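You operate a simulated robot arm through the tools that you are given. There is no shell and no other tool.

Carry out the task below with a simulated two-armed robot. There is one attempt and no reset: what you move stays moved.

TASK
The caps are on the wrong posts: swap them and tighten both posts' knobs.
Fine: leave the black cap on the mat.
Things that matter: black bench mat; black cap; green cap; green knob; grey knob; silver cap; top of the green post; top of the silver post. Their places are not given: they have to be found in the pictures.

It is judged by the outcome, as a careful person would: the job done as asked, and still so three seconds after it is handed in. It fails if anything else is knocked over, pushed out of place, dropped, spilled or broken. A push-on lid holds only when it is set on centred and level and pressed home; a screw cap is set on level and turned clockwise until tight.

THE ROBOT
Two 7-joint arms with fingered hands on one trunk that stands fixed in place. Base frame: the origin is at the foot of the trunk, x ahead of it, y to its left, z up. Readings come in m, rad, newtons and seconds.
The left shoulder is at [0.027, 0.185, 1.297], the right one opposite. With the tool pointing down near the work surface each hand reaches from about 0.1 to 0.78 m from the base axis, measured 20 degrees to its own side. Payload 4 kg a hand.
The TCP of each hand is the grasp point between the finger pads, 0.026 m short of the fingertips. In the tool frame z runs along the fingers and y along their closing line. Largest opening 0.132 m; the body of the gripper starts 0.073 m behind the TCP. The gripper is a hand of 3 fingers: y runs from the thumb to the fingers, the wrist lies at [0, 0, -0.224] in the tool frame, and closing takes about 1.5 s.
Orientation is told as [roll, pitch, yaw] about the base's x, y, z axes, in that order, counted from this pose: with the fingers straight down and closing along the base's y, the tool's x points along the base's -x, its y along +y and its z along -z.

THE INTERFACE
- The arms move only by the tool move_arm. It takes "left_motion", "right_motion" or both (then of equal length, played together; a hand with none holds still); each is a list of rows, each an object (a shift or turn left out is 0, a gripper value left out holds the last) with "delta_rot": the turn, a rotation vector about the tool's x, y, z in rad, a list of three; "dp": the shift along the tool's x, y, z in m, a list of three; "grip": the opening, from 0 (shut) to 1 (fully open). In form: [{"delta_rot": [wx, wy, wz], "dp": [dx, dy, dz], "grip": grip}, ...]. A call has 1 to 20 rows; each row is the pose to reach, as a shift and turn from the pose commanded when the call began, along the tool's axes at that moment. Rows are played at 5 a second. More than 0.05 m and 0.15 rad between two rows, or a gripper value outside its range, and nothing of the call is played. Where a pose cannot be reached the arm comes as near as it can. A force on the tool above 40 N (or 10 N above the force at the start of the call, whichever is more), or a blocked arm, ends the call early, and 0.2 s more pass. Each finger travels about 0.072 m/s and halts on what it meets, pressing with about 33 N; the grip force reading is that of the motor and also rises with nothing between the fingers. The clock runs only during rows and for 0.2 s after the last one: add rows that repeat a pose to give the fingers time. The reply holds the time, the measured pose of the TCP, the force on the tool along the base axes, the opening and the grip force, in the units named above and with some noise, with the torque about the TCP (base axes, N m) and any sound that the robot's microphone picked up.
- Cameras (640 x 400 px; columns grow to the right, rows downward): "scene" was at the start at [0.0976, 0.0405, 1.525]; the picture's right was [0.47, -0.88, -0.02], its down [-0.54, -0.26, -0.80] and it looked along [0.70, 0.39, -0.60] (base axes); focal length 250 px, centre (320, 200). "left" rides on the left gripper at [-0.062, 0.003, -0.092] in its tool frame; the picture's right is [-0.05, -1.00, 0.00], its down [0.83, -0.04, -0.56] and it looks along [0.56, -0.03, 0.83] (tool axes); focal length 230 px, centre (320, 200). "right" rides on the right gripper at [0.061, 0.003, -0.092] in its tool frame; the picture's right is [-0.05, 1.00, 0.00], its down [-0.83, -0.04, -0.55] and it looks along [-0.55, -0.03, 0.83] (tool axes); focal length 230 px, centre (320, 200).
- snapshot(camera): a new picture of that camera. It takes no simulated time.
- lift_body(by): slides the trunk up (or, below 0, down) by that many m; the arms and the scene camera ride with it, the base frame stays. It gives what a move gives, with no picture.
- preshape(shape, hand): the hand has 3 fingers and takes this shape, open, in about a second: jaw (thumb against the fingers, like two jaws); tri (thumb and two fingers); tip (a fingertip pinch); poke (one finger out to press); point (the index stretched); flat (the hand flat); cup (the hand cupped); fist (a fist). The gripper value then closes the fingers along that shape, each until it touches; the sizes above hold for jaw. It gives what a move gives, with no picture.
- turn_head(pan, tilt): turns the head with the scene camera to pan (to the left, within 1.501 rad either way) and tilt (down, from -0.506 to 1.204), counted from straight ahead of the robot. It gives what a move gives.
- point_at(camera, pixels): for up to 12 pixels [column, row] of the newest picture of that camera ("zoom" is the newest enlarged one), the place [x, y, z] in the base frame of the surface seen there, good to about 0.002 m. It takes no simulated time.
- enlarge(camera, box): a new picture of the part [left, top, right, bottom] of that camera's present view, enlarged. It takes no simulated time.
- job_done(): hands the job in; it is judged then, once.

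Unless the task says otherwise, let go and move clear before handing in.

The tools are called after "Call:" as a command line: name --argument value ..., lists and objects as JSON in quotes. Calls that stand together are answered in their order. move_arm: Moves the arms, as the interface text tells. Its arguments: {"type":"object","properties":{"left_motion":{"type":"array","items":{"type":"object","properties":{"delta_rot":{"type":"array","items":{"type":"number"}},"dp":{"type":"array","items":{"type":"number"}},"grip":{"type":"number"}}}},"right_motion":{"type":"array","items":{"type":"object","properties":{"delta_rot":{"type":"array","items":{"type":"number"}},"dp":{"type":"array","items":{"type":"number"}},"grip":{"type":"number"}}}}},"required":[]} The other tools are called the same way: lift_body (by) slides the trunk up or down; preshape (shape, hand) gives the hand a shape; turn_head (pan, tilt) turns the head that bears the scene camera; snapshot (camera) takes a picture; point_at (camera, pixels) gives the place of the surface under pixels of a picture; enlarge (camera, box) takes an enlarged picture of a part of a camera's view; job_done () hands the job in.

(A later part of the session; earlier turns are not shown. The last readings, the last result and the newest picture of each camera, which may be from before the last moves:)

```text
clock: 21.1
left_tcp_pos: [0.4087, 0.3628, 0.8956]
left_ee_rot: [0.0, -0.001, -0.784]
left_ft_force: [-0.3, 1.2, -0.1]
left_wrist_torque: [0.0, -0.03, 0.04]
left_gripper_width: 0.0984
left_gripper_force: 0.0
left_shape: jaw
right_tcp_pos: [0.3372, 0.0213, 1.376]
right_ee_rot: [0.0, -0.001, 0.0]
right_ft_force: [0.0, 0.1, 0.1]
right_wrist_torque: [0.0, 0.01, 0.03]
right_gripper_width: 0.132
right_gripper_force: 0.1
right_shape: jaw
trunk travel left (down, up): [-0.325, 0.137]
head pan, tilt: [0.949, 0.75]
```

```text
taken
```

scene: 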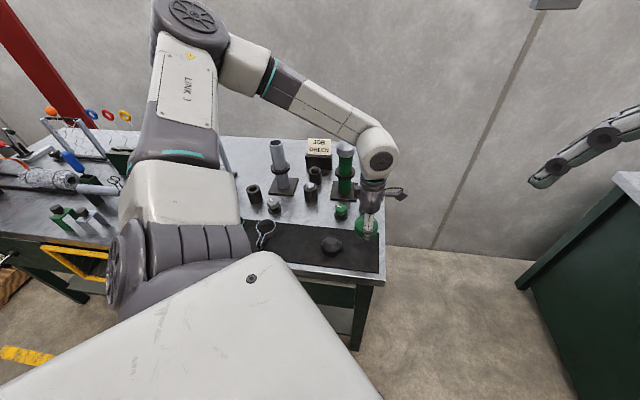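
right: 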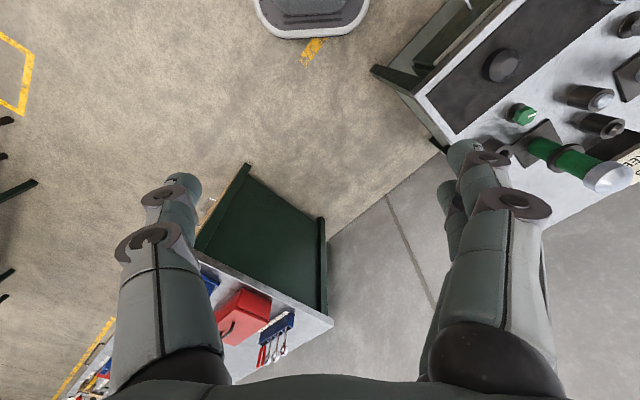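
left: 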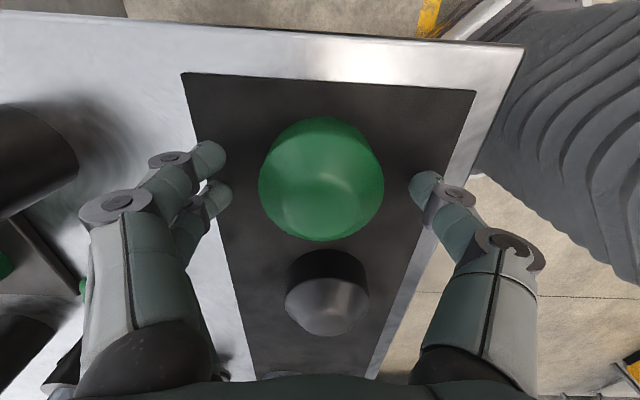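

The green cap rests upright on the mat, clear of the black cap. I'll lift straight up and move over the green post's silver cap, turning the hand back to zero yaw.

Call:
move_arm --left_motion '[{"dp": [0, 0, -0.03]}, {"dp": [0, 0, -0.07]}, {"dp": [0, 0, -0.11]}, {"dp": [0, 0, -0.15]}, {"dp": [0, 0, -0.19]}, {"dp": [0, 0, -0.23]}, {"dp": [0, 0, -0.27]}, {"dp": [0, 0, -0.3]}, {"dp": [0.0133, 0.0416, -0.3], "delta_rot": [0, 0, -0.1308]}, {"dp": [0.0266, 0.0833, -0.3], "delta_rot": [0, 0, -0.2617]}, {"dp": [0.0399, 0.125, -0.3], "delta_rot": [0, 0, -0.3925]}, {"dp": [0.0532, 0.1666, -0.3], "delta_rot": [0, 0, -0.5233]}, {"dp": [0.0665, 0.2083, -0.3], "delta_rot": [0, 0, -0.6542]}, {"dp": [0.0798, 0.2499, -0.3], "delta_rot": [0, 0, -0.785]}, {"dp": [0.0798, 0.2499, -0.25], "delta_rot": [0, 0, -0.785]}, {"dp": [0.0798, 0.2499, -0.25], "delta_rot": [0, 0, -0.785]}]'

Call:
snapshot --camera "left"

Call:
snapshot --camera "scene"

```text
clock: 24.5
left_tcp_pos: [0.5277, 0.5958, 1.1453]
left_ee_rot: [0.0, -0.002, 0.001]
left_ft_force: [-0.1, -0.9, 0.1]
left_wrist_torque: [-0.01, 0.02, -0.01]
left_gripper_width: 0.0987
left_gripper_force: 0.0
left_shape: jaw
right_tcp_pos: [0.3371, 0.0205, 1.3759]
right_ee_rot: [0.002, 0.0, 0.0]
right_ft_force: [0.0, -0.1, 1.0]
right_wrist_torque: [0.03, 0.0, 0.03]
right_gripper_width: 0.1323
right_gripper_force: 0.1
right_shape: jaw
trunk travel left (down, up): [-0.325, 0.137]
head pan, tilt: [0.949, 0.75]
```

```text
taken
```

left: 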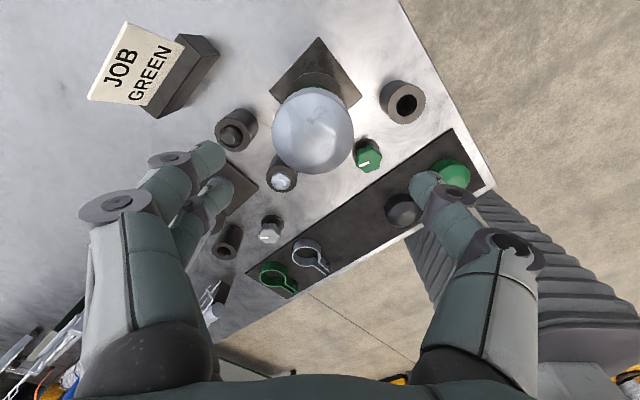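

```text
taken
```

scene: 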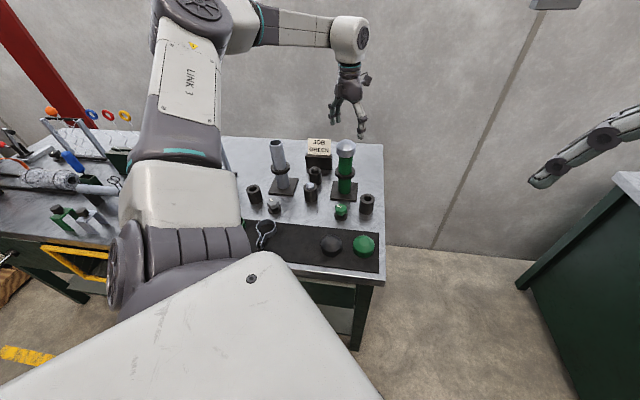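

The silver cap appears at columns 272–354 of the left picture, so it sits a few millimetres to +y of the hand. I'll enlarge to centre precisely.

Call:
enlarge --camera "left" --box '[250, 70, 378, 190]'

Call:
point_at --camera "left" --pixels '[[313, 90], [313, 95], [313, 100], [313, 130], [313, 165], [313, 172], [275, 135], [351, 135], [280, 135], [346, 135]]'

Call:
enlarge --camera "scene" --box '[313, 130, 377, 170]'

Call:
point_at --camera "zoom" --pixels '[[250, 190], [395, 190], [320, 200], [320, 250], [320, 265], [260, 290], [385, 290], [320, 300], [320, 110]]'

```text
3.33 times, centred on (314, 130) of left
```

zoom: 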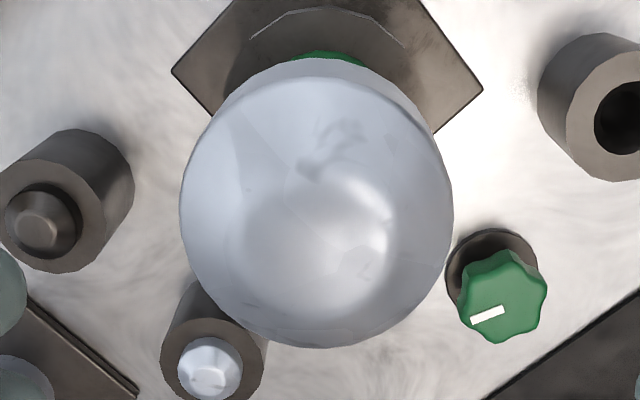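

```text
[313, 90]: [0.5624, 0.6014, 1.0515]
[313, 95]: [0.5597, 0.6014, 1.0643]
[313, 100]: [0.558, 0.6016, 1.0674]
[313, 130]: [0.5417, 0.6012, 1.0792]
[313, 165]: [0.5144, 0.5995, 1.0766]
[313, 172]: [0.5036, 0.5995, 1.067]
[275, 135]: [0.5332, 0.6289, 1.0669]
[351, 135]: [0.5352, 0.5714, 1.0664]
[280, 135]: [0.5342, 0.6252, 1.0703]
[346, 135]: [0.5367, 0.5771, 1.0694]
```

```text
10.00 times, centred on (345, 150) of scene
```

zoom: 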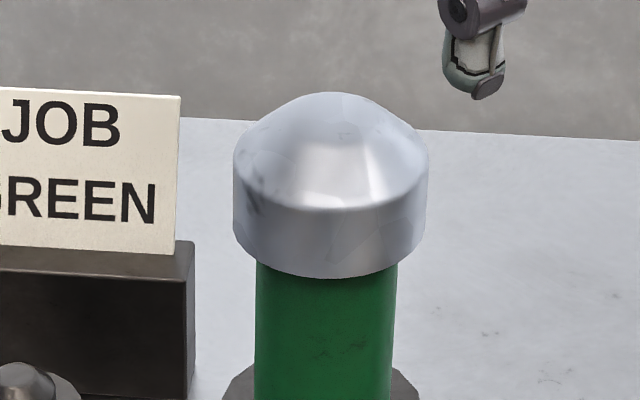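

```text
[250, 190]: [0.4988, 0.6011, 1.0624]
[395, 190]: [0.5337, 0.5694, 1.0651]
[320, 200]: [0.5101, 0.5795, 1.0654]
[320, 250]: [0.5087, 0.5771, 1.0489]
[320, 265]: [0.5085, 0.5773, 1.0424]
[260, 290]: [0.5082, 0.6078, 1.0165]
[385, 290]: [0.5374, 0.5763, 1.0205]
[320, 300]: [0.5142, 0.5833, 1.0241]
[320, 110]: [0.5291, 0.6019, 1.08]
```

Silver cap centre reads (0.532,0.6005), same height as the green one. I'll centre, descend to z≈1.070 and close as before.

Call:
move_arm --left_motion '[{"dp": [-0.0043, 0.0047, 0.0], "grip": 0.8}, {"dp": [-0.0043, 0.0047, 0.03], "grip": 0.8}, {"dp": [-0.0043, 0.0047, 0.06], "grip": 0.8}, {"dp": [-0.0043, 0.0047, 0.075], "grip": 0.8}, {"dp": [-0.0043, 0.0047, 0.075], "grip": 0.7}, {"dp": [-0.0043, 0.0047, 0.075], "grip": 0.6}, {"dp": [-0.0043, 0.0047, 0.075], "grip": 0.6}]'

Call:
snapshot --camera "left"

```text
clock: 26.1
left_tcp_pos: [0.5327, 0.601, 1.0713]
left_ee_rot: [0.0, -0.001, 0.002]
left_ft_force: [0.2, -0.4, -0.2]
left_wrist_torque: [-0.02, -0.05, 0.01]
left_gripper_width: 0.0798
left_gripper_force: 0.0
left_shape: jaw
right_tcp_pos: [0.3377, 0.0219, 1.3765]
right_ee_rot: [0.001, 0.0, 0.001]
right_ft_force: [0.7, -0.3, -0.6]
right_wrist_torque: [0.0, 0.0, -0.01]
right_gripper_width: 0.1316
right_gripper_force: 0.1
right_shape: jaw
trunk travel left (down, up): [-0.325, 0.137]
head pan, tilt: [0.949, 0.75]
```

```text
taken
```

left: 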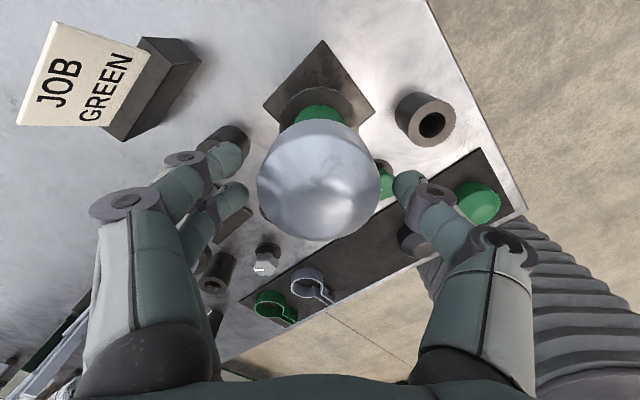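

The silver cap is centred (columns 257–381) between the fingers. I'll close and then lift slowly.

Call:
move_arm --left_motion '[{"grip": 0.52}, {"grip": 0.48}, {"grip": 0.45}, {"grip": 0.42}, {"grip": 0.42}, {"grip": 0.42}, {"dp": [0, 0, -0.003]}, {"dp": [0, 0, -0.006]}, {"dp": [0, 0, -0.01]}, {"dp": [0, 0, -0.01]}]'

Call:
snapshot --camera "left"

Call:
enlarge --camera "scene" --box '[300, 110, 396, 200]'

```text
clock: 28.3
left_tcp_pos: [0.5317, 0.6007, 1.0798]
left_ee_rot: [-0.002, 0.0, 0.002]
left_ft_force: [0.0, -0.1, 0.0]
left_wrist_torque: [0.0, -0.03, -0.03]
left_gripper_width: 0.0571
left_gripper_force: 33.0
left_shape: jaw
right_tcp_pos: [0.3381, 0.0219, 1.375]
right_ee_rot: [0.001, 0.001, 0.0]
right_ft_force: [-0.9, -0.9, -0.4]
right_wrist_torque: [0.0, 0.01, 0.01]
right_gripper_width: 0.1319
right_gripper_force: 0.1
right_shape: jaw
trunk travel left (down, up): [-0.325, 0.137]
head pan, tilt: [0.949, 0.75]
```

```text
taken
```

left: 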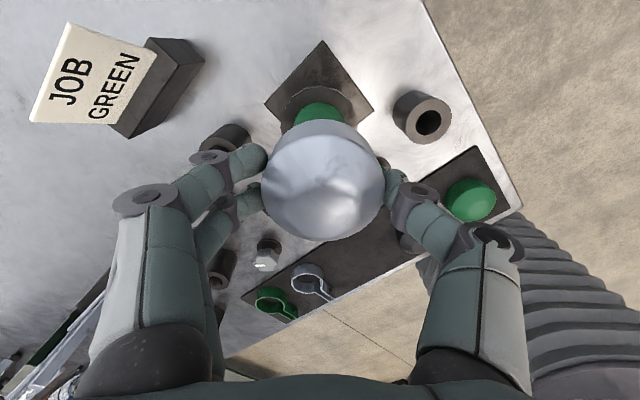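

```text
4.44 times, centred on (348, 155) of scene
```

zoom: 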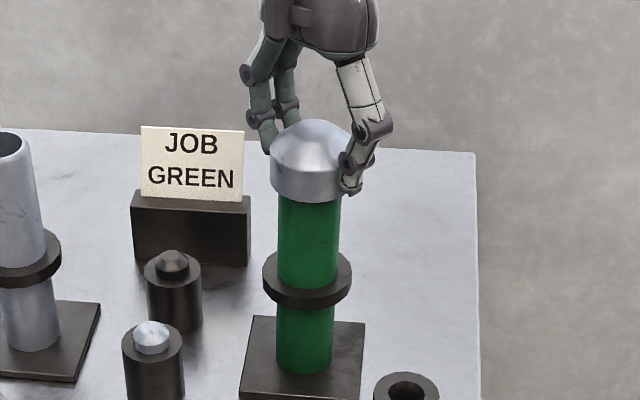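

The silver cap lifts freely with the hand. I'll raise it, carry it across to above the silver post and check alignment.

Call:
move_arm --left_motion '[{"dp": [0, 0, -0.03]}, {"dp": [0, 0, -0.07]}, {"dp": [0, 0, -0.1]}, {"dp": [0.0283, 0.0283, -0.1]}, {"dp": [0.0565, 0.0565, -0.1]}, {"dp": [0.0848, 0.0848, -0.1]}, {"dp": [0.113, 0.113, -0.1]}, {"dp": [0.1413, 0.1413, -0.1]}, {"dp": [0.1695, 0.1695, -0.1]}, {"dp": [0.1695, 0.1695, -0.06]}, {"dp": [0.1695, 0.1695, -0.04]}, {"dp": [0.1695, 0.1695, -0.03]}, {"dp": [0.1695, 0.1695, -0.03]}]'

Call:
snapshot --camera "left"

Call:
enlarge --camera "scene" --box '[246, 115, 310, 175]'

```text
clock: 31.1
left_tcp_pos: [0.363, 0.769, 1.1092]
left_ee_rot: [0.0, 0.002, 0.002]
left_ft_force: [0.0, 0.1, 0.3]
left_wrist_torque: [0.03, 0.01, 0.02]
left_gripper_width: 0.0569
left_gripper_force: 33.0
left_shape: jaw
right_tcp_pos: [0.3375, 0.022, 1.3753]
right_ee_rot: [0.001, 0.002, 0.001]
right_ft_force: [0.8, 0.3, 0.0]
right_wrist_torque: [0.04, 0.0, 0.01]
right_gripper_width: 0.1318
right_gripper_force: 0.0
right_shape: jaw
trunk travel left (down, up): [-0.325, 0.137]
head pan, tilt: [0.949, 0.75]
```

```text
taken
```

left: 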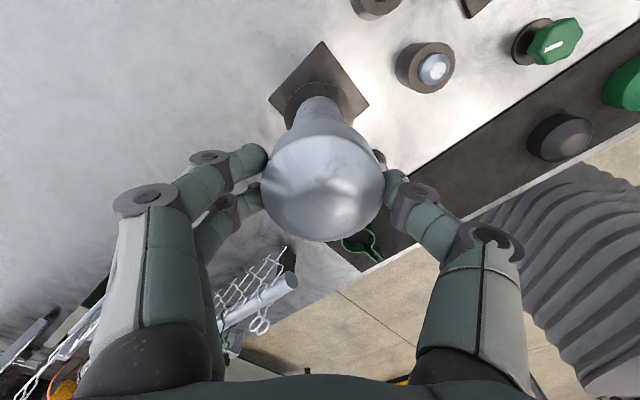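

```text
6.67 times, centred on (278, 145) of scene
```

zoom: 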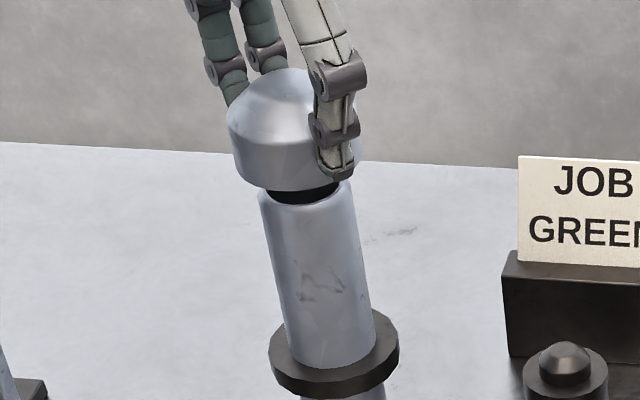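

The cap is about 2 cm above the tube (dark bore just visible beneath it). I'll enlarge the left view to check the sideways alignment to the millimetre.

Call:
enlarge --camera "left" --box '[256, 60, 384, 140]'

Call:
enlarge --camera "scene" --box '[256, 120, 304, 150]'

```text
5.00 times, centred on (320, 100) of left
```

zoom: 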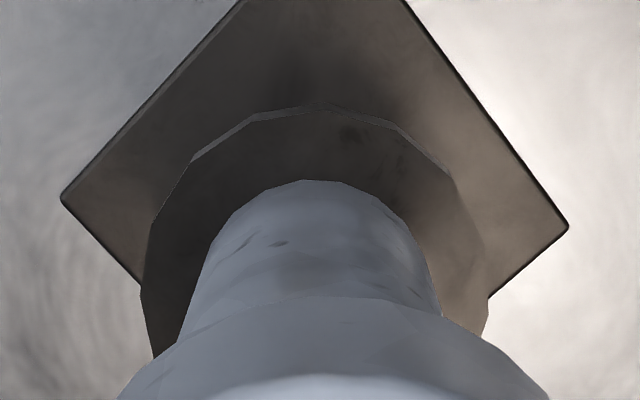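

```text
13.33 times, centred on (280, 135) of scene
```

zoom: 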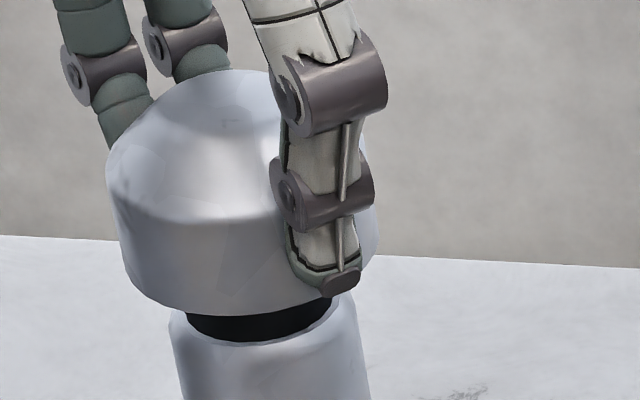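

The post axis appears about 1.2 mm to +y of the TCP and the cap about 1.5 mm to −y (columns 318.4 versus 322.6), so I'll shift +2.6 mm in y and lower the cap gently.

Call:
move_arm --left_motion '[{"dp": [-0.0006, 0.0026, 0.0]}, {"dp": [-0.0006, 0.0026, 0.008]}, {"dp": [-0.0006, 0.0026, 0.014]}, {"dp": [-0.0006, 0.0026, 0.018]}, {"dp": [-0.0006, 0.0026, 0.021]}, {"dp": [-0.0006, 0.0026, 0.024]}, {"dp": [-0.0006, 0.0026, 0.027]}, {"dp": [-0.0006, 0.0026, 0.03]}, {"dp": [-0.0006, 0.0026, 0.033]}, {"dp": [-0.0006, 0.0026, 0.033]}]'

Call:
enlarge --camera "left" --box '[220, 80, 420, 260]'

Call:
enlarge --camera "scene" --box '[250, 125, 314, 165]'

```text
clock: 33.3
left_tcp_pos: [0.3636, 0.7717, 1.0775]
left_ee_rot: [0.0, 0.001, 0.001]
left_ft_force: [0.4, 0.2, -0.5]
left_wrist_torque: [-0.02, 0.01, -0.02]
left_gripper_width: 0.0568
left_gripper_force: 32.6
left_shape: jaw
right_tcp_pos: [0.3393, 0.0217, 1.376]
right_ee_rot: [-0.001, -0.001, -0.001]
right_ft_force: [0.6, 0.3, 0.0]
right_wrist_torque: [0.01, 0.01, -0.01]
right_gripper_width: 0.132
right_gripper_force: 0.0
right_shape: jaw
trunk travel left (down, up): [-0.325, 0.137]
head pan, tilt: [0.949, 0.75]
```

```text
2.22 times, centred on (320, 170) of left
```

zoom: 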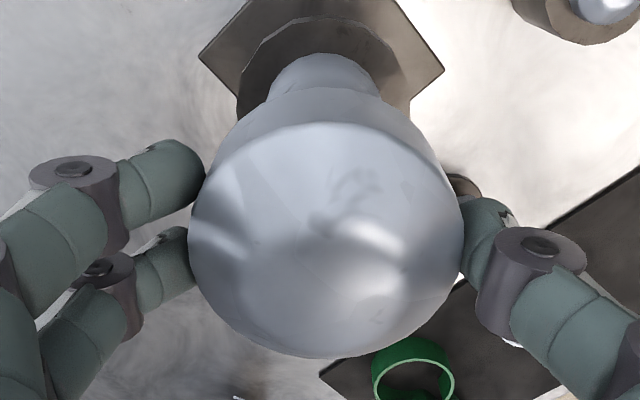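

```text
10.00 times, centred on (282, 145) of scene
```

zoom: 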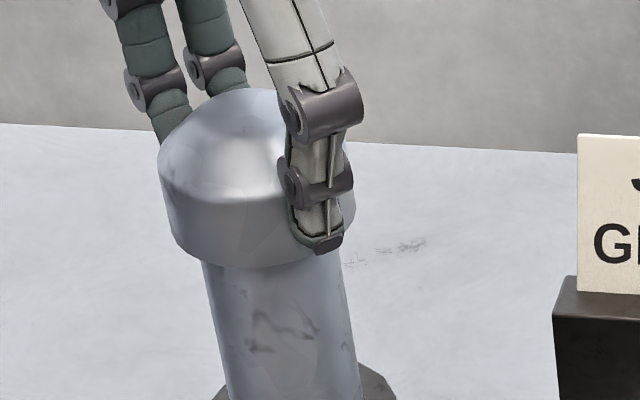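

The cap is already 13 mm over the tube with no resistance. I'll continue down until it seats and then press.

Call:
move_arm --left_motion '[{"dp": [0, 0, 0.003]}, {"dp": [0, 0, 0.005]}, {"dp": [0, 0, 0.007]}, {"dp": [0, 0, 0.008]}, {"dp": [0, 0, 0.009]}, {"dp": [0, 0, 0.01]}, {"dp": [0, 0, 0.01]}]'

```text
clock: 34.9
left_tcp_pos: [0.3634, 0.7709, 1.071]
left_ee_rot: [0.0, -0.004, 0.001]
left_ft_force: [0.6, 1.3, 11.7]
left_wrist_torque: [0.02, 0.01, -0.01]
left_gripper_width: 0.0573
left_gripper_force: 32.4
left_shape: jaw
right_tcp_pos: [0.3372, 0.0202, 1.3767]
right_ee_rot: [0.001, 0.0, -0.001]
right_ft_force: [-0.2, -0.7, 0.4]
right_wrist_torque: [0.0, 0.01, 0.02]
right_gripper_width: 0.1319
right_gripper_force: 0.1
right_shape: jaw
trunk travel left (down, up): [-0.325, 0.137]
head pan, tilt: [0.949, 0.75]
```

The cap has bottomed at z≈1.071 with 12 N. I'll press a little harder while still holding it, watching for any further travel or a click.

Call:
move_arm --left_motion '[{"dp": [0, 0, 0.0015]}, {"dp": [0, 0, 0.003]}, {"dp": [0, 0, 0.0045]}, {"dp": [0, 0, 0.0045]}]'

Call:
enlarge --camera "scene" --box '[250, 125, 314, 165]'

Call:
enlarge --camera "left" --box '[220, 80, 420, 260]'

```text
clock: 35.9
left_tcp_pos: [0.3624, 0.7703, 1.0685]
left_ee_rot: [0.005, -0.006, 0.003]
left_ft_force: [1.0, 3.8, 34.0]
left_wrist_torque: [0.1, 0.01, -0.01]
left_gripper_width: 0.0577
left_gripper_force: 33.1
left_shape: jaw
right_tcp_pos: [0.3355, 0.0168, 1.3758]
right_ee_rot: [0.004, -0.002, 0.0]
right_ft_force: [0.8, 0.6, 0.4]
right_wrist_torque: [0.0, -0.02, -0.04]
right_gripper_width: 0.132
right_gripper_force: 0.0
right_shape: jaw
trunk travel left (down, up): [-0.325, 0.137]
head pan, tilt: [0.949, 0.75]
```

```text
10.00 times, centred on (282, 145) of scene
```

zoom: 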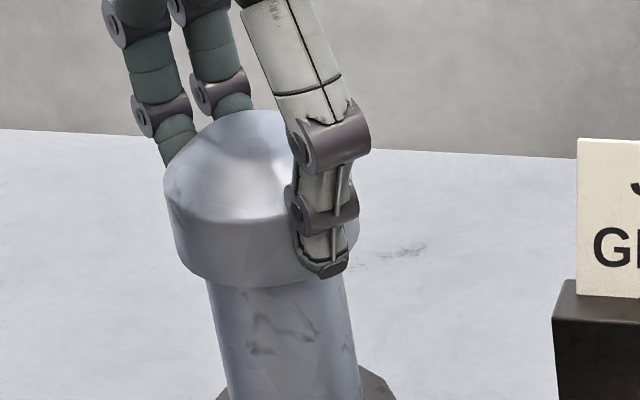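

```text
2.22 times, centred on (320, 170) of left
```

zoom: 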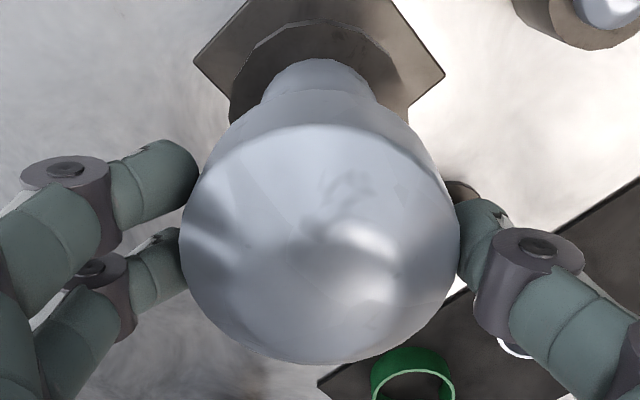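

With 34 N applied the cap does not travel further, so it is seated. I'll back off the load, open the fingers and lift away to check that it sits level.

Call:
move_arm --left_motion '[{"dp": [0, 0, -0.003]}, {"dp": [0, 0, -0.005]}, {"dp": [0, 0, -0.005], "grip": 0.48}, {"dp": [0, 0, -0.005], "grip": 0.55}, {"dp": [0, 0, -0.005], "grip": 0.65}, {"dp": [0, 0, -0.005], "grip": 0.75}, {"dp": [0, 0, -0.005], "grip": 0.8}, {"dp": [0, 0, -0.04], "grip": 0.8}, {"dp": [0, 0, -0.08], "grip": 0.8}, {"dp": [0, 0, -0.12], "grip": 0.8}, {"dp": [0, 0, -0.15], "grip": 0.8}, {"dp": [0, 0, -0.15], "grip": 0.8}]'

Call:
enlarge --camera "scene" --box '[250, 125, 314, 165]'

Call:
point_at --camera "zoom" --pixels '[[255, 110], [265, 120], [255, 200], [255, 270], [190, 230], [330, 230], [170, 180], [350, 190]]'

Call:
snapshot --camera "left"

```text
clock: 38.5
left_tcp_pos: [0.3645, 0.7717, 1.2126]
left_ee_rot: [-0.001, -0.001, 0.001]
left_ft_force: [-0.3, -0.1, 0.3]
left_wrist_torque: [-0.03, 0.0, 0.01]
left_gripper_width: 0.1054
left_gripper_force: 0.2
left_shape: jaw
right_tcp_pos: [0.3373, 0.0207, 1.3754]
right_ee_rot: [0.0, 0.001, 0.001]
right_ft_force: [1.4, -0.6, -0.3]
right_wrist_torque: [-0.01, -0.03, -0.03]
right_gripper_width: 0.1316
right_gripper_force: 0.0
right_shape: jaw
trunk travel left (down, up): [-0.325, 0.137]
head pan, tilt: [0.949, 0.75]
```

```text
10.00 times, centred on (282, 145) of scene
```

zoom: 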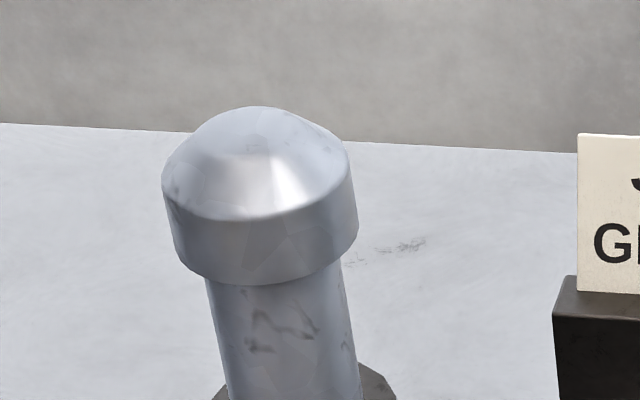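

```text
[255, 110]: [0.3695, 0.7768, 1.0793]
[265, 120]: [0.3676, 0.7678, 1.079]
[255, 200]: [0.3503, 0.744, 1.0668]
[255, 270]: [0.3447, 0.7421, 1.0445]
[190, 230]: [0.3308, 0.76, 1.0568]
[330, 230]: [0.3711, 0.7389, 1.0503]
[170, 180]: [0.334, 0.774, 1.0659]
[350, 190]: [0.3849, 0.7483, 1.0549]
```

```text
taken
```

left: 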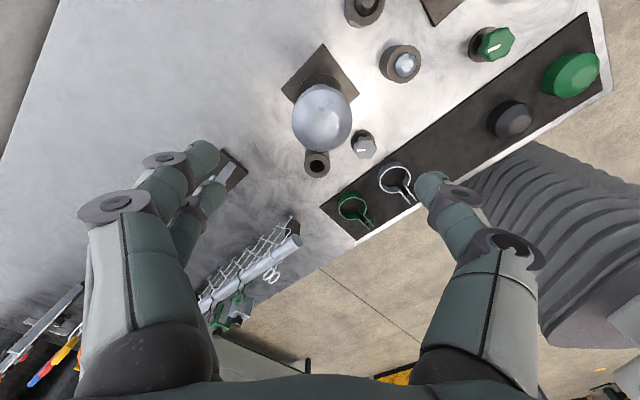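

The silver cap is on the silver post, level, with its apex at 1.079 as the original had. I'll return to the green cap on the mat with the 45° hand turn.

Call:
move_arm --left_motion '[{"dp": [-0.0044, -0.0409, 0], "delta_rot": [0, 0, 0.0785]}, {"dp": [-0.0088, -0.0818, 0], "delta_rot": [0, 0, 0.157]}, {"dp": [-0.0133, -0.1228, 0], "delta_rot": [0, 0, 0.2355]}, {"dp": [-0.0177, -0.1637, 0], "delta_rot": [0, 0, 0.314]}, {"dp": [-0.0221, -0.2046, 0], "delta_rot": [0, 0, 0.3925]}, {"dp": [-0.0265, -0.2455, 0], "delta_rot": [0, 0, 0.471]}, {"dp": [-0.0309, -0.2864, 0], "delta_rot": [0, 0, 0.5495]}, {"dp": [-0.0354, -0.3274, 0], "delta_rot": [0, 0, 0.628]}, {"dp": [-0.0398, -0.3683, 0], "delta_rot": [0, 0, 0.7065]}, {"dp": [-0.0442, -0.4092, 0], "delta_rot": [0, 0, 0.785]}, {"dp": [-0.0442, -0.4092, 0.04], "delta_rot": [0, 0, 0.785]}, {"dp": [-0.0442, -0.4092, 0.08], "delta_rot": [0, 0, 0.785]}, {"dp": [-0.0442, -0.4092, 0.12], "delta_rot": [0, 0, 0.785]}, {"dp": [-0.0442, -0.4092, 0.16], "delta_rot": [0, 0, 0.785]}, {"dp": [-0.0442, -0.4092, 0.2], "delta_rot": [0, 0, 0.785]}, {"dp": [-0.0442, -0.4092, 0.24], "delta_rot": [0, 0, 0.785]}, {"dp": [-0.0442, -0.4092, 0.26], "delta_rot": [0, 0, 0.785]}, {"dp": [-0.0442, -0.4092, 0.26], "delta_rot": [0, 0, 0.785]}]'

Call:
snapshot --camera "left"

```text
clock: 42.3
left_tcp_pos: [0.4075, 0.3635, 0.9528]
left_ee_rot: [0.002, -0.002, -0.784]
left_ft_force: [0.6, -0.4, -0.2]
left_wrist_torque: [-0.01, 0.02, 0.02]
left_gripper_width: 0.1054
left_gripper_force: 0.2
left_shape: jaw
right_tcp_pos: [0.3374, 0.021, 1.3748]
right_ee_rot: [0.002, 0.001, 0.0]
right_ft_force: [-0.7, 0.2, 0.7]
right_wrist_torque: [-0.01, -0.02, -0.02]
right_gripper_width: 0.1318
right_gripper_force: 0.1
right_shape: jaw
trunk travel left (down, up): [-0.325, 0.137]
head pan, tilt: [0.949, 0.75]
```

```text
taken
```

left: 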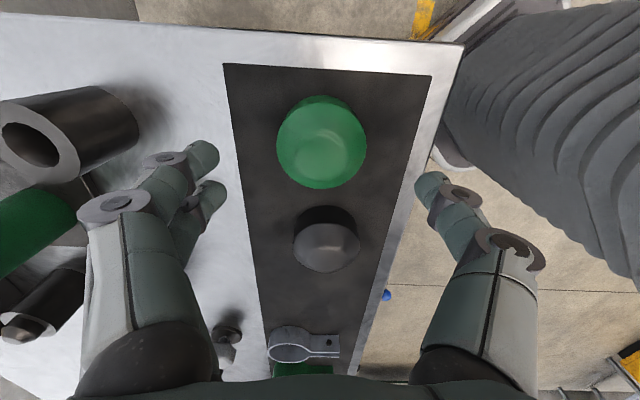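

The green cap is centred under the hand (columns 276–367, rows 97–189). I'll descend to z≈0.8955 and grip it.

Call:
move_arm --left_motion '[{"dp": [0, 0, 0.03]}, {"dp": [0, 0, 0.05]}, {"dp": [0, 0, 0.057]}, {"dp": [0, 0, 0.057], "grip": 0.65}, {"dp": [0, 0, 0.057], "grip": 0.55}, {"dp": [0, 0, 0.057], "grip": 0.5}, {"dp": [0, 0, 0.057], "grip": 0.45}, {"dp": [0, 0, 0.057], "grip": 0.42}, {"dp": [0, 0, 0.057], "grip": 0.42}, {"dp": [0, 0, 0.057], "grip": 0.42}]'

Call:
snapshot --camera "left"

```text
clock: 44.5
left_tcp_pos: [0.4082, 0.364, 0.896]
left_ee_rot: [0.001, 0.0, -0.784]
left_ft_force: [-0.3, 1.5, -1.1]
left_wrist_torque: [-0.02, -0.03, 0.01]
left_gripper_width: 0.0575
left_gripper_force: 32.7
left_shape: jaw
right_tcp_pos: [0.3385, 0.021, 1.376]
right_ee_rot: [0.0, 0.001, 0.0]
right_ft_force: [0.6, 0.4, 0.1]
right_wrist_torque: [0.0, 0.02, -0.03]
right_gripper_width: 0.1319
right_gripper_force: 0.1
right_shape: jaw
trunk travel left (down, up): [-0.325, 0.137]
head pan, tilt: [0.949, 0.75]
```

```text
taken
```

left: 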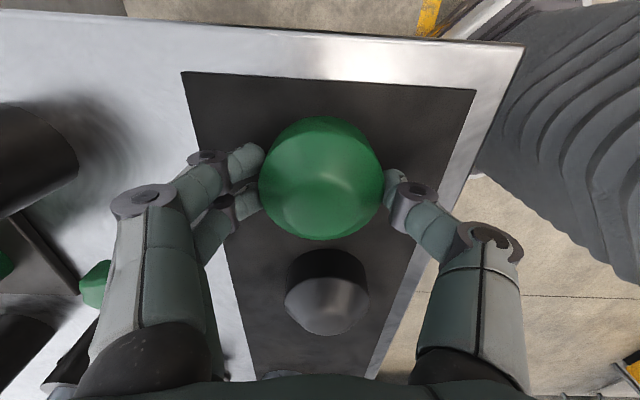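

Cap gripped (0.0575 m, 33 N). I'll lift it and carry it to just above the green post, turning the hand back to zero yaw.

Call:
move_arm --left_motion '[{"dp": [0, 0, -0.02]}, {"dp": [0, 0, -0.06]}, {"dp": [0, 0, -0.1]}, {"dp": [0, 0, -0.14]}, {"dp": [0, 0, -0.18]}, {"dp": [0, 0, -0.22]}, {"dp": [0, 0, -0.26]}, {"dp": [0, 0, -0.3]}, {"dp": [0.0135, 0.0426, -0.3], "delta_rot": [0, 0, -0.1308]}, {"dp": [0.0269, 0.0853, -0.3], "delta_rot": [0, 0, -0.2617]}, {"dp": [0.0404, 0.1279, -0.3], "delta_rot": [0, 0, -0.3925]}, {"dp": [0.0538, 0.1705, -0.3], "delta_rot": [0, 0, -0.5233]}, {"dp": [0.0673, 0.2132, -0.3], "delta_rot": [0, 0, -0.6542]}, {"dp": [0.0807, 0.2558, -0.3], "delta_rot": [0, 0, -0.785]}, {"dp": [0.0807, 0.2558, -0.26], "delta_rot": [0, 0, -0.785]}, {"dp": [0.0807, 0.2558, -0.23], "delta_rot": [0, 0, -0.785]}, {"dp": [0.0807, 0.2558, -0.215], "delta_rot": [0, 0, -0.785]}, {"dp": [0.0807, 0.2558, -0.215], "delta_rot": [0, 0, -0.785]}]'

Call:
snapshot --camera "left"

Call:
enlarge --camera "left" --box '[256, 60, 384, 140]'

Call:
enlarge --camera "scene" --box '[313, 120, 377, 170]'

```text
clock: 48.3
left_tcp_pos: [0.5317, 0.6012, 1.1102]
left_ee_rot: [0.0, -0.001, 0.002]
left_ft_force: [-0.4, -0.1, -1.0]
left_wrist_torque: [-0.02, 0.0, 0.03]
left_gripper_width: 0.057
left_gripper_force: 33.0
left_shape: jaw
right_tcp_pos: [0.3369, 0.0214, 1.3762]
right_ee_rot: [-0.001, 0.002, -0.001]
right_ft_force: [0.6, -0.6, -0.4]
right_wrist_torque: [0.0, -0.03, 0.04]
right_gripper_width: 0.1321
right_gripper_force: 0.0
right_shape: jaw
trunk travel left (down, up): [-0.325, 0.137]
head pan, tilt: [0.949, 0.75]
```

```text
taken
```

left: 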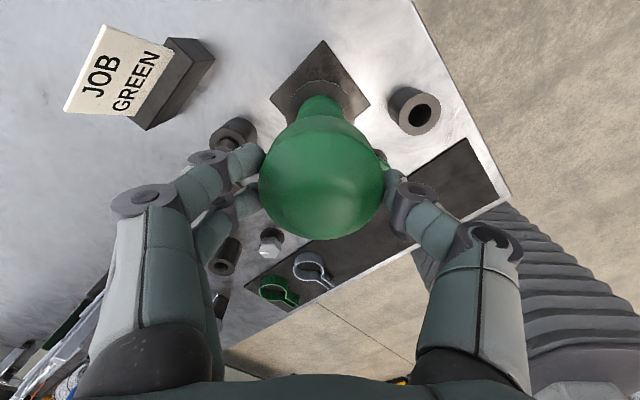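

```text
5.00 times, centred on (320, 100) of left
```

zoom: 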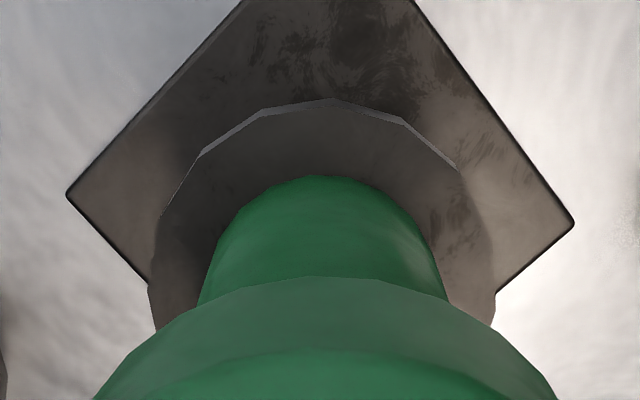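

```text
8.00 times, centred on (345, 145) of scene
```

zoom: 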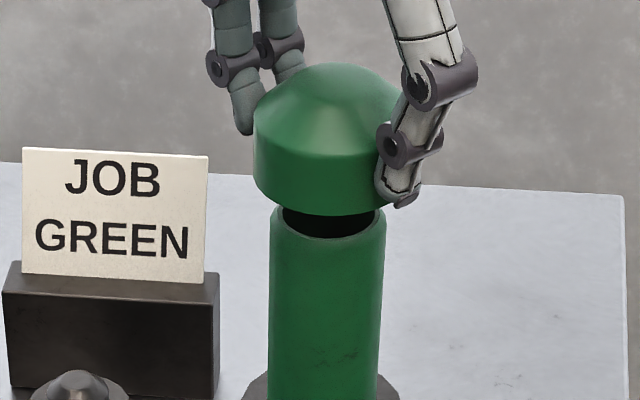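

From the left view the post axis (column ≈320.5) and cap (≈321.1) line up sideways. I'll check the other direction with a closer scene view.

Call:
enlarge --camera "scene" --box '[325, 122, 373, 152]'

Call:
point_at --camera "zoom" --pixels '[[125, 200], [365, 200], [150, 340], [355, 340], [240, 220], [240, 380], [310, 315], [200, 320]]'

```text
13.33 times, centred on (349, 137) of scene
```

zoom: 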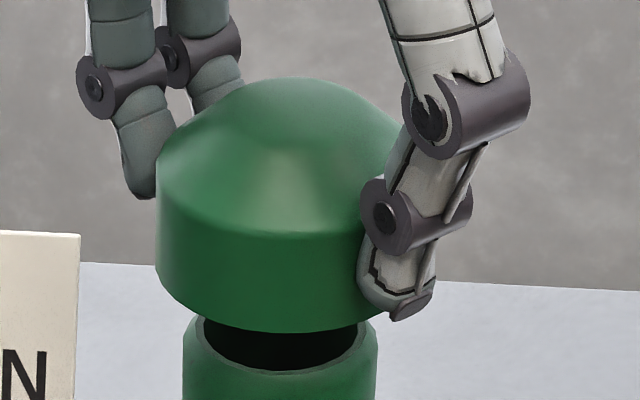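

```text
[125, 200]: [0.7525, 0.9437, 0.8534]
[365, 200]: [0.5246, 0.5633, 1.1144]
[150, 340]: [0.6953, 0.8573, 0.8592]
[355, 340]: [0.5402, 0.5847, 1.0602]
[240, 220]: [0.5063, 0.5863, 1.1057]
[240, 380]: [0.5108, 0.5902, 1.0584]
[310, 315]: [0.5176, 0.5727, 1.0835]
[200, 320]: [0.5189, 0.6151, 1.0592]
```

The bore and cap are concentric to within about a millimetre in the scene (post centre column ≈280, cap ≈281–285). I'll lower gently and watch for early contact near z≈1.092.

Call:
move_arm --left_motion '[{"dp": [-0.0003, 0.0, 0.008]}, {"dp": [-0.0003, 0.0, 0.014]}, {"dp": [-0.0003, 0.0, 0.017]}, {"dp": [-0.0003, 0.0, 0.019]}, {"dp": [-0.0003, 0.0, 0.021]}, {"dp": [-0.0003, 0.0, 0.023]}, {"dp": [-0.0003, 0.0, 0.025]}, {"dp": [-0.0003, 0.0, 0.025]}]'

Call:
enlarge --camera "scene" --box '[313, 125, 377, 165]'

```text
clock: 50.1
left_tcp_pos: [0.5327, 0.6018, 1.0862]
left_ee_rot: [0.001, 0.0, 0.002]
left_ft_force: [-0.6, 0.3, -1.4]
left_wrist_torque: [-0.02, 0.01, -0.02]
left_gripper_width: 0.0571
left_gripper_force: 32.8
left_shape: jaw
right_tcp_pos: [0.3371, 0.0218, 1.3754]
right_ee_rot: [0.0, 0.0, -0.002]
right_ft_force: [0.4, 0.5, 0.1]
right_wrist_torque: [-0.01, 0.0, -0.01]
right_gripper_width: 0.1316
right_gripper_force: 0.2
right_shape: jaw
trunk travel left (down, up): [-0.325, 0.137]
head pan, tilt: [0.949, 0.75]
```

```text
10.00 times, centred on (345, 145) of scene
```

zoom: 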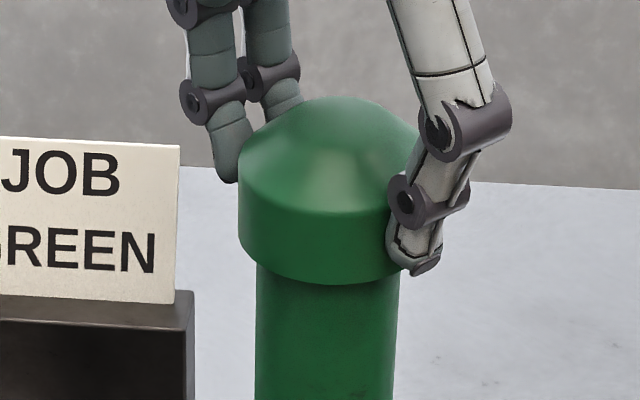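

The green cap has slipped over the tube top with no resistance. I'll go down until it seats and press as with the other one.

Call:
move_arm --left_motion '[{"dp": [0, 0, 0.004]}, {"dp": [0, 0, 0.008]}, {"dp": [0, 0, 0.011]}, {"dp": [0, 0, 0.013]}, {"dp": [0, 0, 0.0145]}, {"dp": [0, 0, 0.016]}, {"dp": [0, 0, 0.017]}, {"dp": [0, 0, 0.018]}, {"dp": [0, 0, 0.018]}]'

Call:
enlarge --camera "scene" --box '[313, 125, 377, 165]'

```text
clock: 52.1
left_tcp_pos: [0.5325, 0.6014, 1.0697]
left_ee_rot: [0.001, -0.004, 0.001]
left_ft_force: [0.6, 0.3, 7.9]
left_wrist_torque: [0.02, 0.02, -0.03]
left_gripper_width: 0.057
left_gripper_force: 32.8
left_shape: jaw
right_tcp_pos: [0.3373, 0.0198, 1.3764]
right_ee_rot: [0.001, 0.002, -0.001]
right_ft_force: [0.0, 0.6, -0.6]
right_wrist_torque: [-0.04, -0.03, 0.0]
right_gripper_width: 0.1319
right_gripper_force: 0.0
right_shape: jaw
trunk travel left (down, up): [-0.325, 0.137]
head pan, tilt: [0.949, 0.75]
```

```text
10.00 times, centred on (345, 145) of scene
```

zoom: 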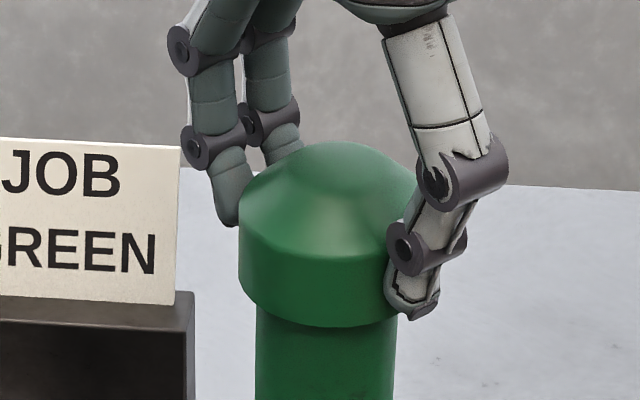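

Contact at z≈1.070, rim row matches the original seat. I'll press firmly to about 35 N, then release and rise.

Call:
move_arm --left_motion '[{"dp": [0, 0, 0.0015]}, {"dp": [0, 0, 0.003]}, {"dp": [0, 0, 0.0045]}, {"dp": [0, 0, 0.005]}, {"dp": [0, 0, 0.005]}]'

Call:
move_arm --left_motion '[{"dp": [0, 0, -0.003]}, {"dp": [0, 0, -0.005]}, {"dp": [0, 0, -0.005], "grip": 0.48}, {"dp": [0, 0, -0.005], "grip": 0.55}, {"dp": [0, 0, -0.005], "grip": 0.65}, {"dp": [0, 0, -0.005], "grip": 0.75}, {"dp": [0, 0, -0.005], "grip": 0.8}, {"dp": [0, 0, -0.04], "grip": 0.8}, {"dp": [0, 0, -0.08], "grip": 0.8}, {"dp": [0, 0, -0.12], "grip": 0.8}, {"dp": [0, 0, -0.16], "grip": 0.8}, {"dp": [0, 0, -0.16], "grip": 0.8}]'

Call:
enlarge --camera "scene" --box '[240, 125, 390, 219]'

Call:
enlarge --camera "left" --box '[200, 60, 440, 260]'

```text
clock: 53.3
left_tcp_pos: [0.532, 0.599, 1.0682]
left_ee_rot: [0.003, -0.008, 0.002]
left_ft_force: [3.9, 4.3, 34.7]
left_wrist_torque: [0.27, -0.08, -0.07]
left_gripper_width: 0.0575
left_gripper_force: 33.0
left_shape: jaw
right_tcp_pos: [0.3343, 0.0187, 1.3767]
right_ee_rot: [0.003, -0.003, -0.001]
right_ft_force: [0.3, -0.9, -0.2]
right_wrist_torque: [-0.02, -0.02, 0.01]
right_gripper_width: 0.132
right_gripper_force: 0.1
right_shape: jaw
trunk travel left (down, up): [-0.325, 0.137]
head pan, tilt: [0.949, 0.75]
```

```text
clock: 55.9
left_tcp_pos: [0.5325, 0.6003, 1.2231]
left_ee_rot: [0.0, 0.0, 0.001]
left_ft_force: [0.3, -0.2, 0.1]
left_wrist_torque: [-0.01, 0.01, 0.0]
left_gripper_width: 0.1052
left_gripper_force: 0.0
left_shape: jaw
right_tcp_pos: [0.3382, 0.0231, 1.3758]
right_ee_rot: [-0.001, 0.001, 0.001]
right_ft_force: [0.1, -0.5, -1.1]
right_wrist_torque: [0.02, 0.0, -0.02]
right_gripper_width: 0.1322
right_gripper_force: 0.1
right_shape: jaw
trunk travel left (down, up): [-0.325, 0.137]
head pan, tilt: [0.949, 0.75]
```

```text
4.26 times, centred on (315, 172) of scene
```

zoom: 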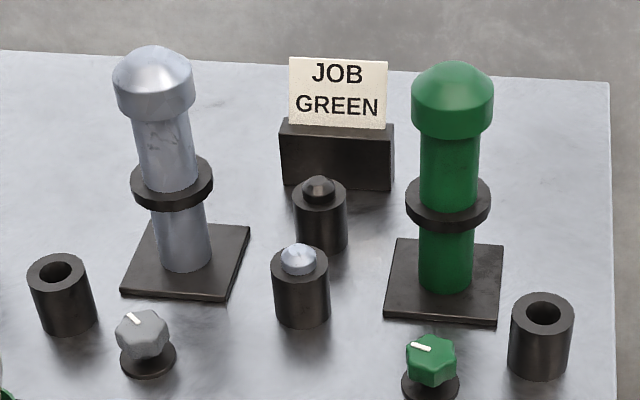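

```text
2.00 times, centred on (320, 160) of left
```

zoom: 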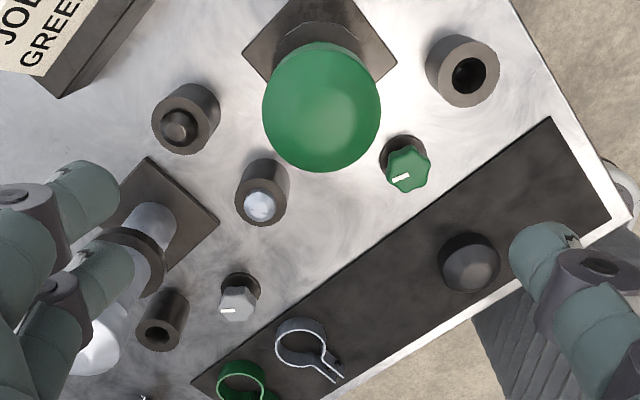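

Both caps are swapped and sitting level. Now the knobs: I'll move over the green knob (near (0.443,0.509)) and look at it from close up.

Call:
move_arm --left_motion '[{"dp": [0.03, -0.03, 0]}, {"dp": [0.06, -0.06, 0]}, {"dp": [0.0895, -0.0913, 0.0]}, {"dp": [0.0895, -0.0913, 0.04]}, {"dp": [0.0895, -0.0913, 0.08]}, {"dp": [0.0895, -0.0913, 0.12]}, {"dp": [0.0895, -0.0913, 0.16]}, {"dp": [0.0895, -0.0913, 0.2]}, {"dp": [0.0895, -0.0913, 0.22]}, {"dp": [0.0895, -0.0913, 0.22]}]'

Call:
snapshot --camera "left"

Call:
snapshot --camera "scene"

```text
clock: 58.1
left_tcp_pos: [0.4428, 0.5108, 1.0023]
left_ee_rot: [0.0, -0.002, 0.002]
left_ft_force: [0.5, 0.6, -0.1]
left_wrist_torque: [-0.01, -0.02, 0.02]
left_gripper_width: 0.1054
left_gripper_force: 0.1
left_shape: jaw
right_tcp_pos: [0.3355, 0.0208, 1.3762]
right_ee_rot: [0.001, -0.001, -0.001]
right_ft_force: [-0.3, 0.5, 0.7]
right_wrist_torque: [-0.03, -0.04, -0.01]
right_gripper_width: 0.132
right_gripper_force: 0.0
right_shape: jaw
trunk travel left (down, up): [-0.325, 0.137]
head pan, tilt: [0.949, 0.75]
```

```text
taken
```

left: 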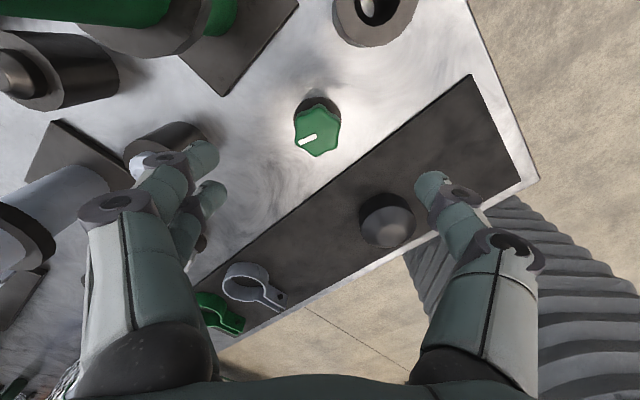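

```text
taken
```

scene: 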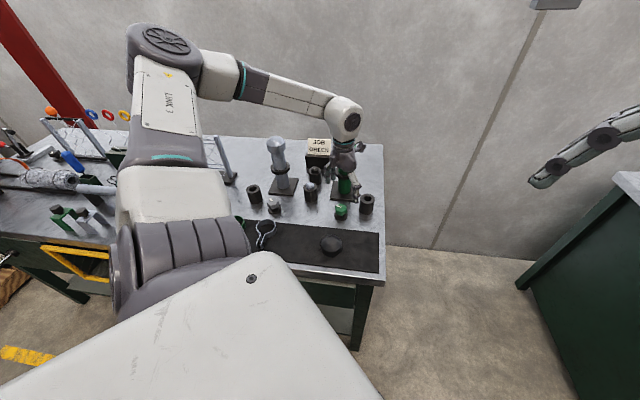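

Call:
enlarge --camera "left" --box '[270, 80, 366, 176]'

Call:
point_at --camera "left" --pixels '[[317, 133], [297, 130], [340, 132], [317, 113], [318, 155], [318, 100], [318, 97], [300, 102], [337, 102], [317, 108], [319, 125], [310, 140]]'

Call:
enlarge --camera "scene" --box '[317, 190, 365, 220]'

Call:
point_at --camera "zoom" --pixels '[[320, 160], [320, 130], [320, 200], [260, 160], [385, 170], [320, 330], [320, 260], [320, 240], [320, 300], [240, 290], [400, 290]]'

```text
4.17 times, centred on (318, 128) of left
```

zoom: 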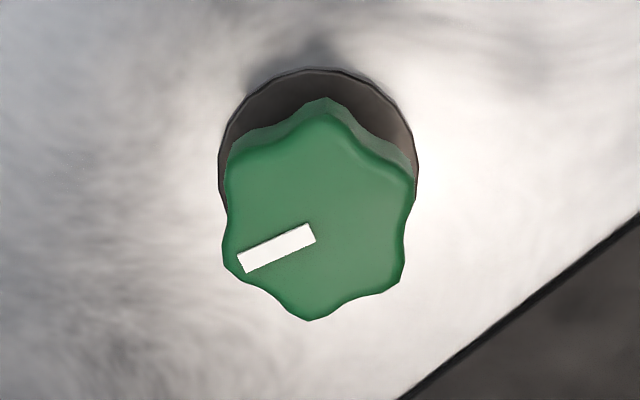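

```text
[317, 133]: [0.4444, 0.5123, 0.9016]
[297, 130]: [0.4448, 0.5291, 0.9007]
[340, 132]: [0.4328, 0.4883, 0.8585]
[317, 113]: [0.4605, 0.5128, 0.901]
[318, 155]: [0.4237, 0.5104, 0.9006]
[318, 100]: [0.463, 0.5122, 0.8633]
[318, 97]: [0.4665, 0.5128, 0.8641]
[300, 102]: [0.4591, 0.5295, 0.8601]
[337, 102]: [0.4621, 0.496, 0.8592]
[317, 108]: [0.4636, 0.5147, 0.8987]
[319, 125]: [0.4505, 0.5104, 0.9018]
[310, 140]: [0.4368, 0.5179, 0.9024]
```

```text
13.33 times, centred on (341, 205) of scene
```

zoom: 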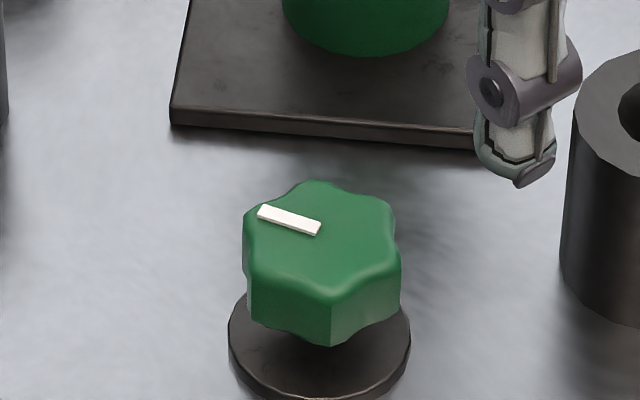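

```text
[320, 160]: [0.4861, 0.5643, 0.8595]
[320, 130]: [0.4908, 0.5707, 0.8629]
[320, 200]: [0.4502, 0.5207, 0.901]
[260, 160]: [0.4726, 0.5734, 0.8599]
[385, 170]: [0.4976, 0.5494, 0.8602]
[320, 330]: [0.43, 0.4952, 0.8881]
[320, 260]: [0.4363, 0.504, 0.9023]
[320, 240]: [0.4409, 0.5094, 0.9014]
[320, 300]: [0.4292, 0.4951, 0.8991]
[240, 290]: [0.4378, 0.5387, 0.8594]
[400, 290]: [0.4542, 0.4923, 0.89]
```

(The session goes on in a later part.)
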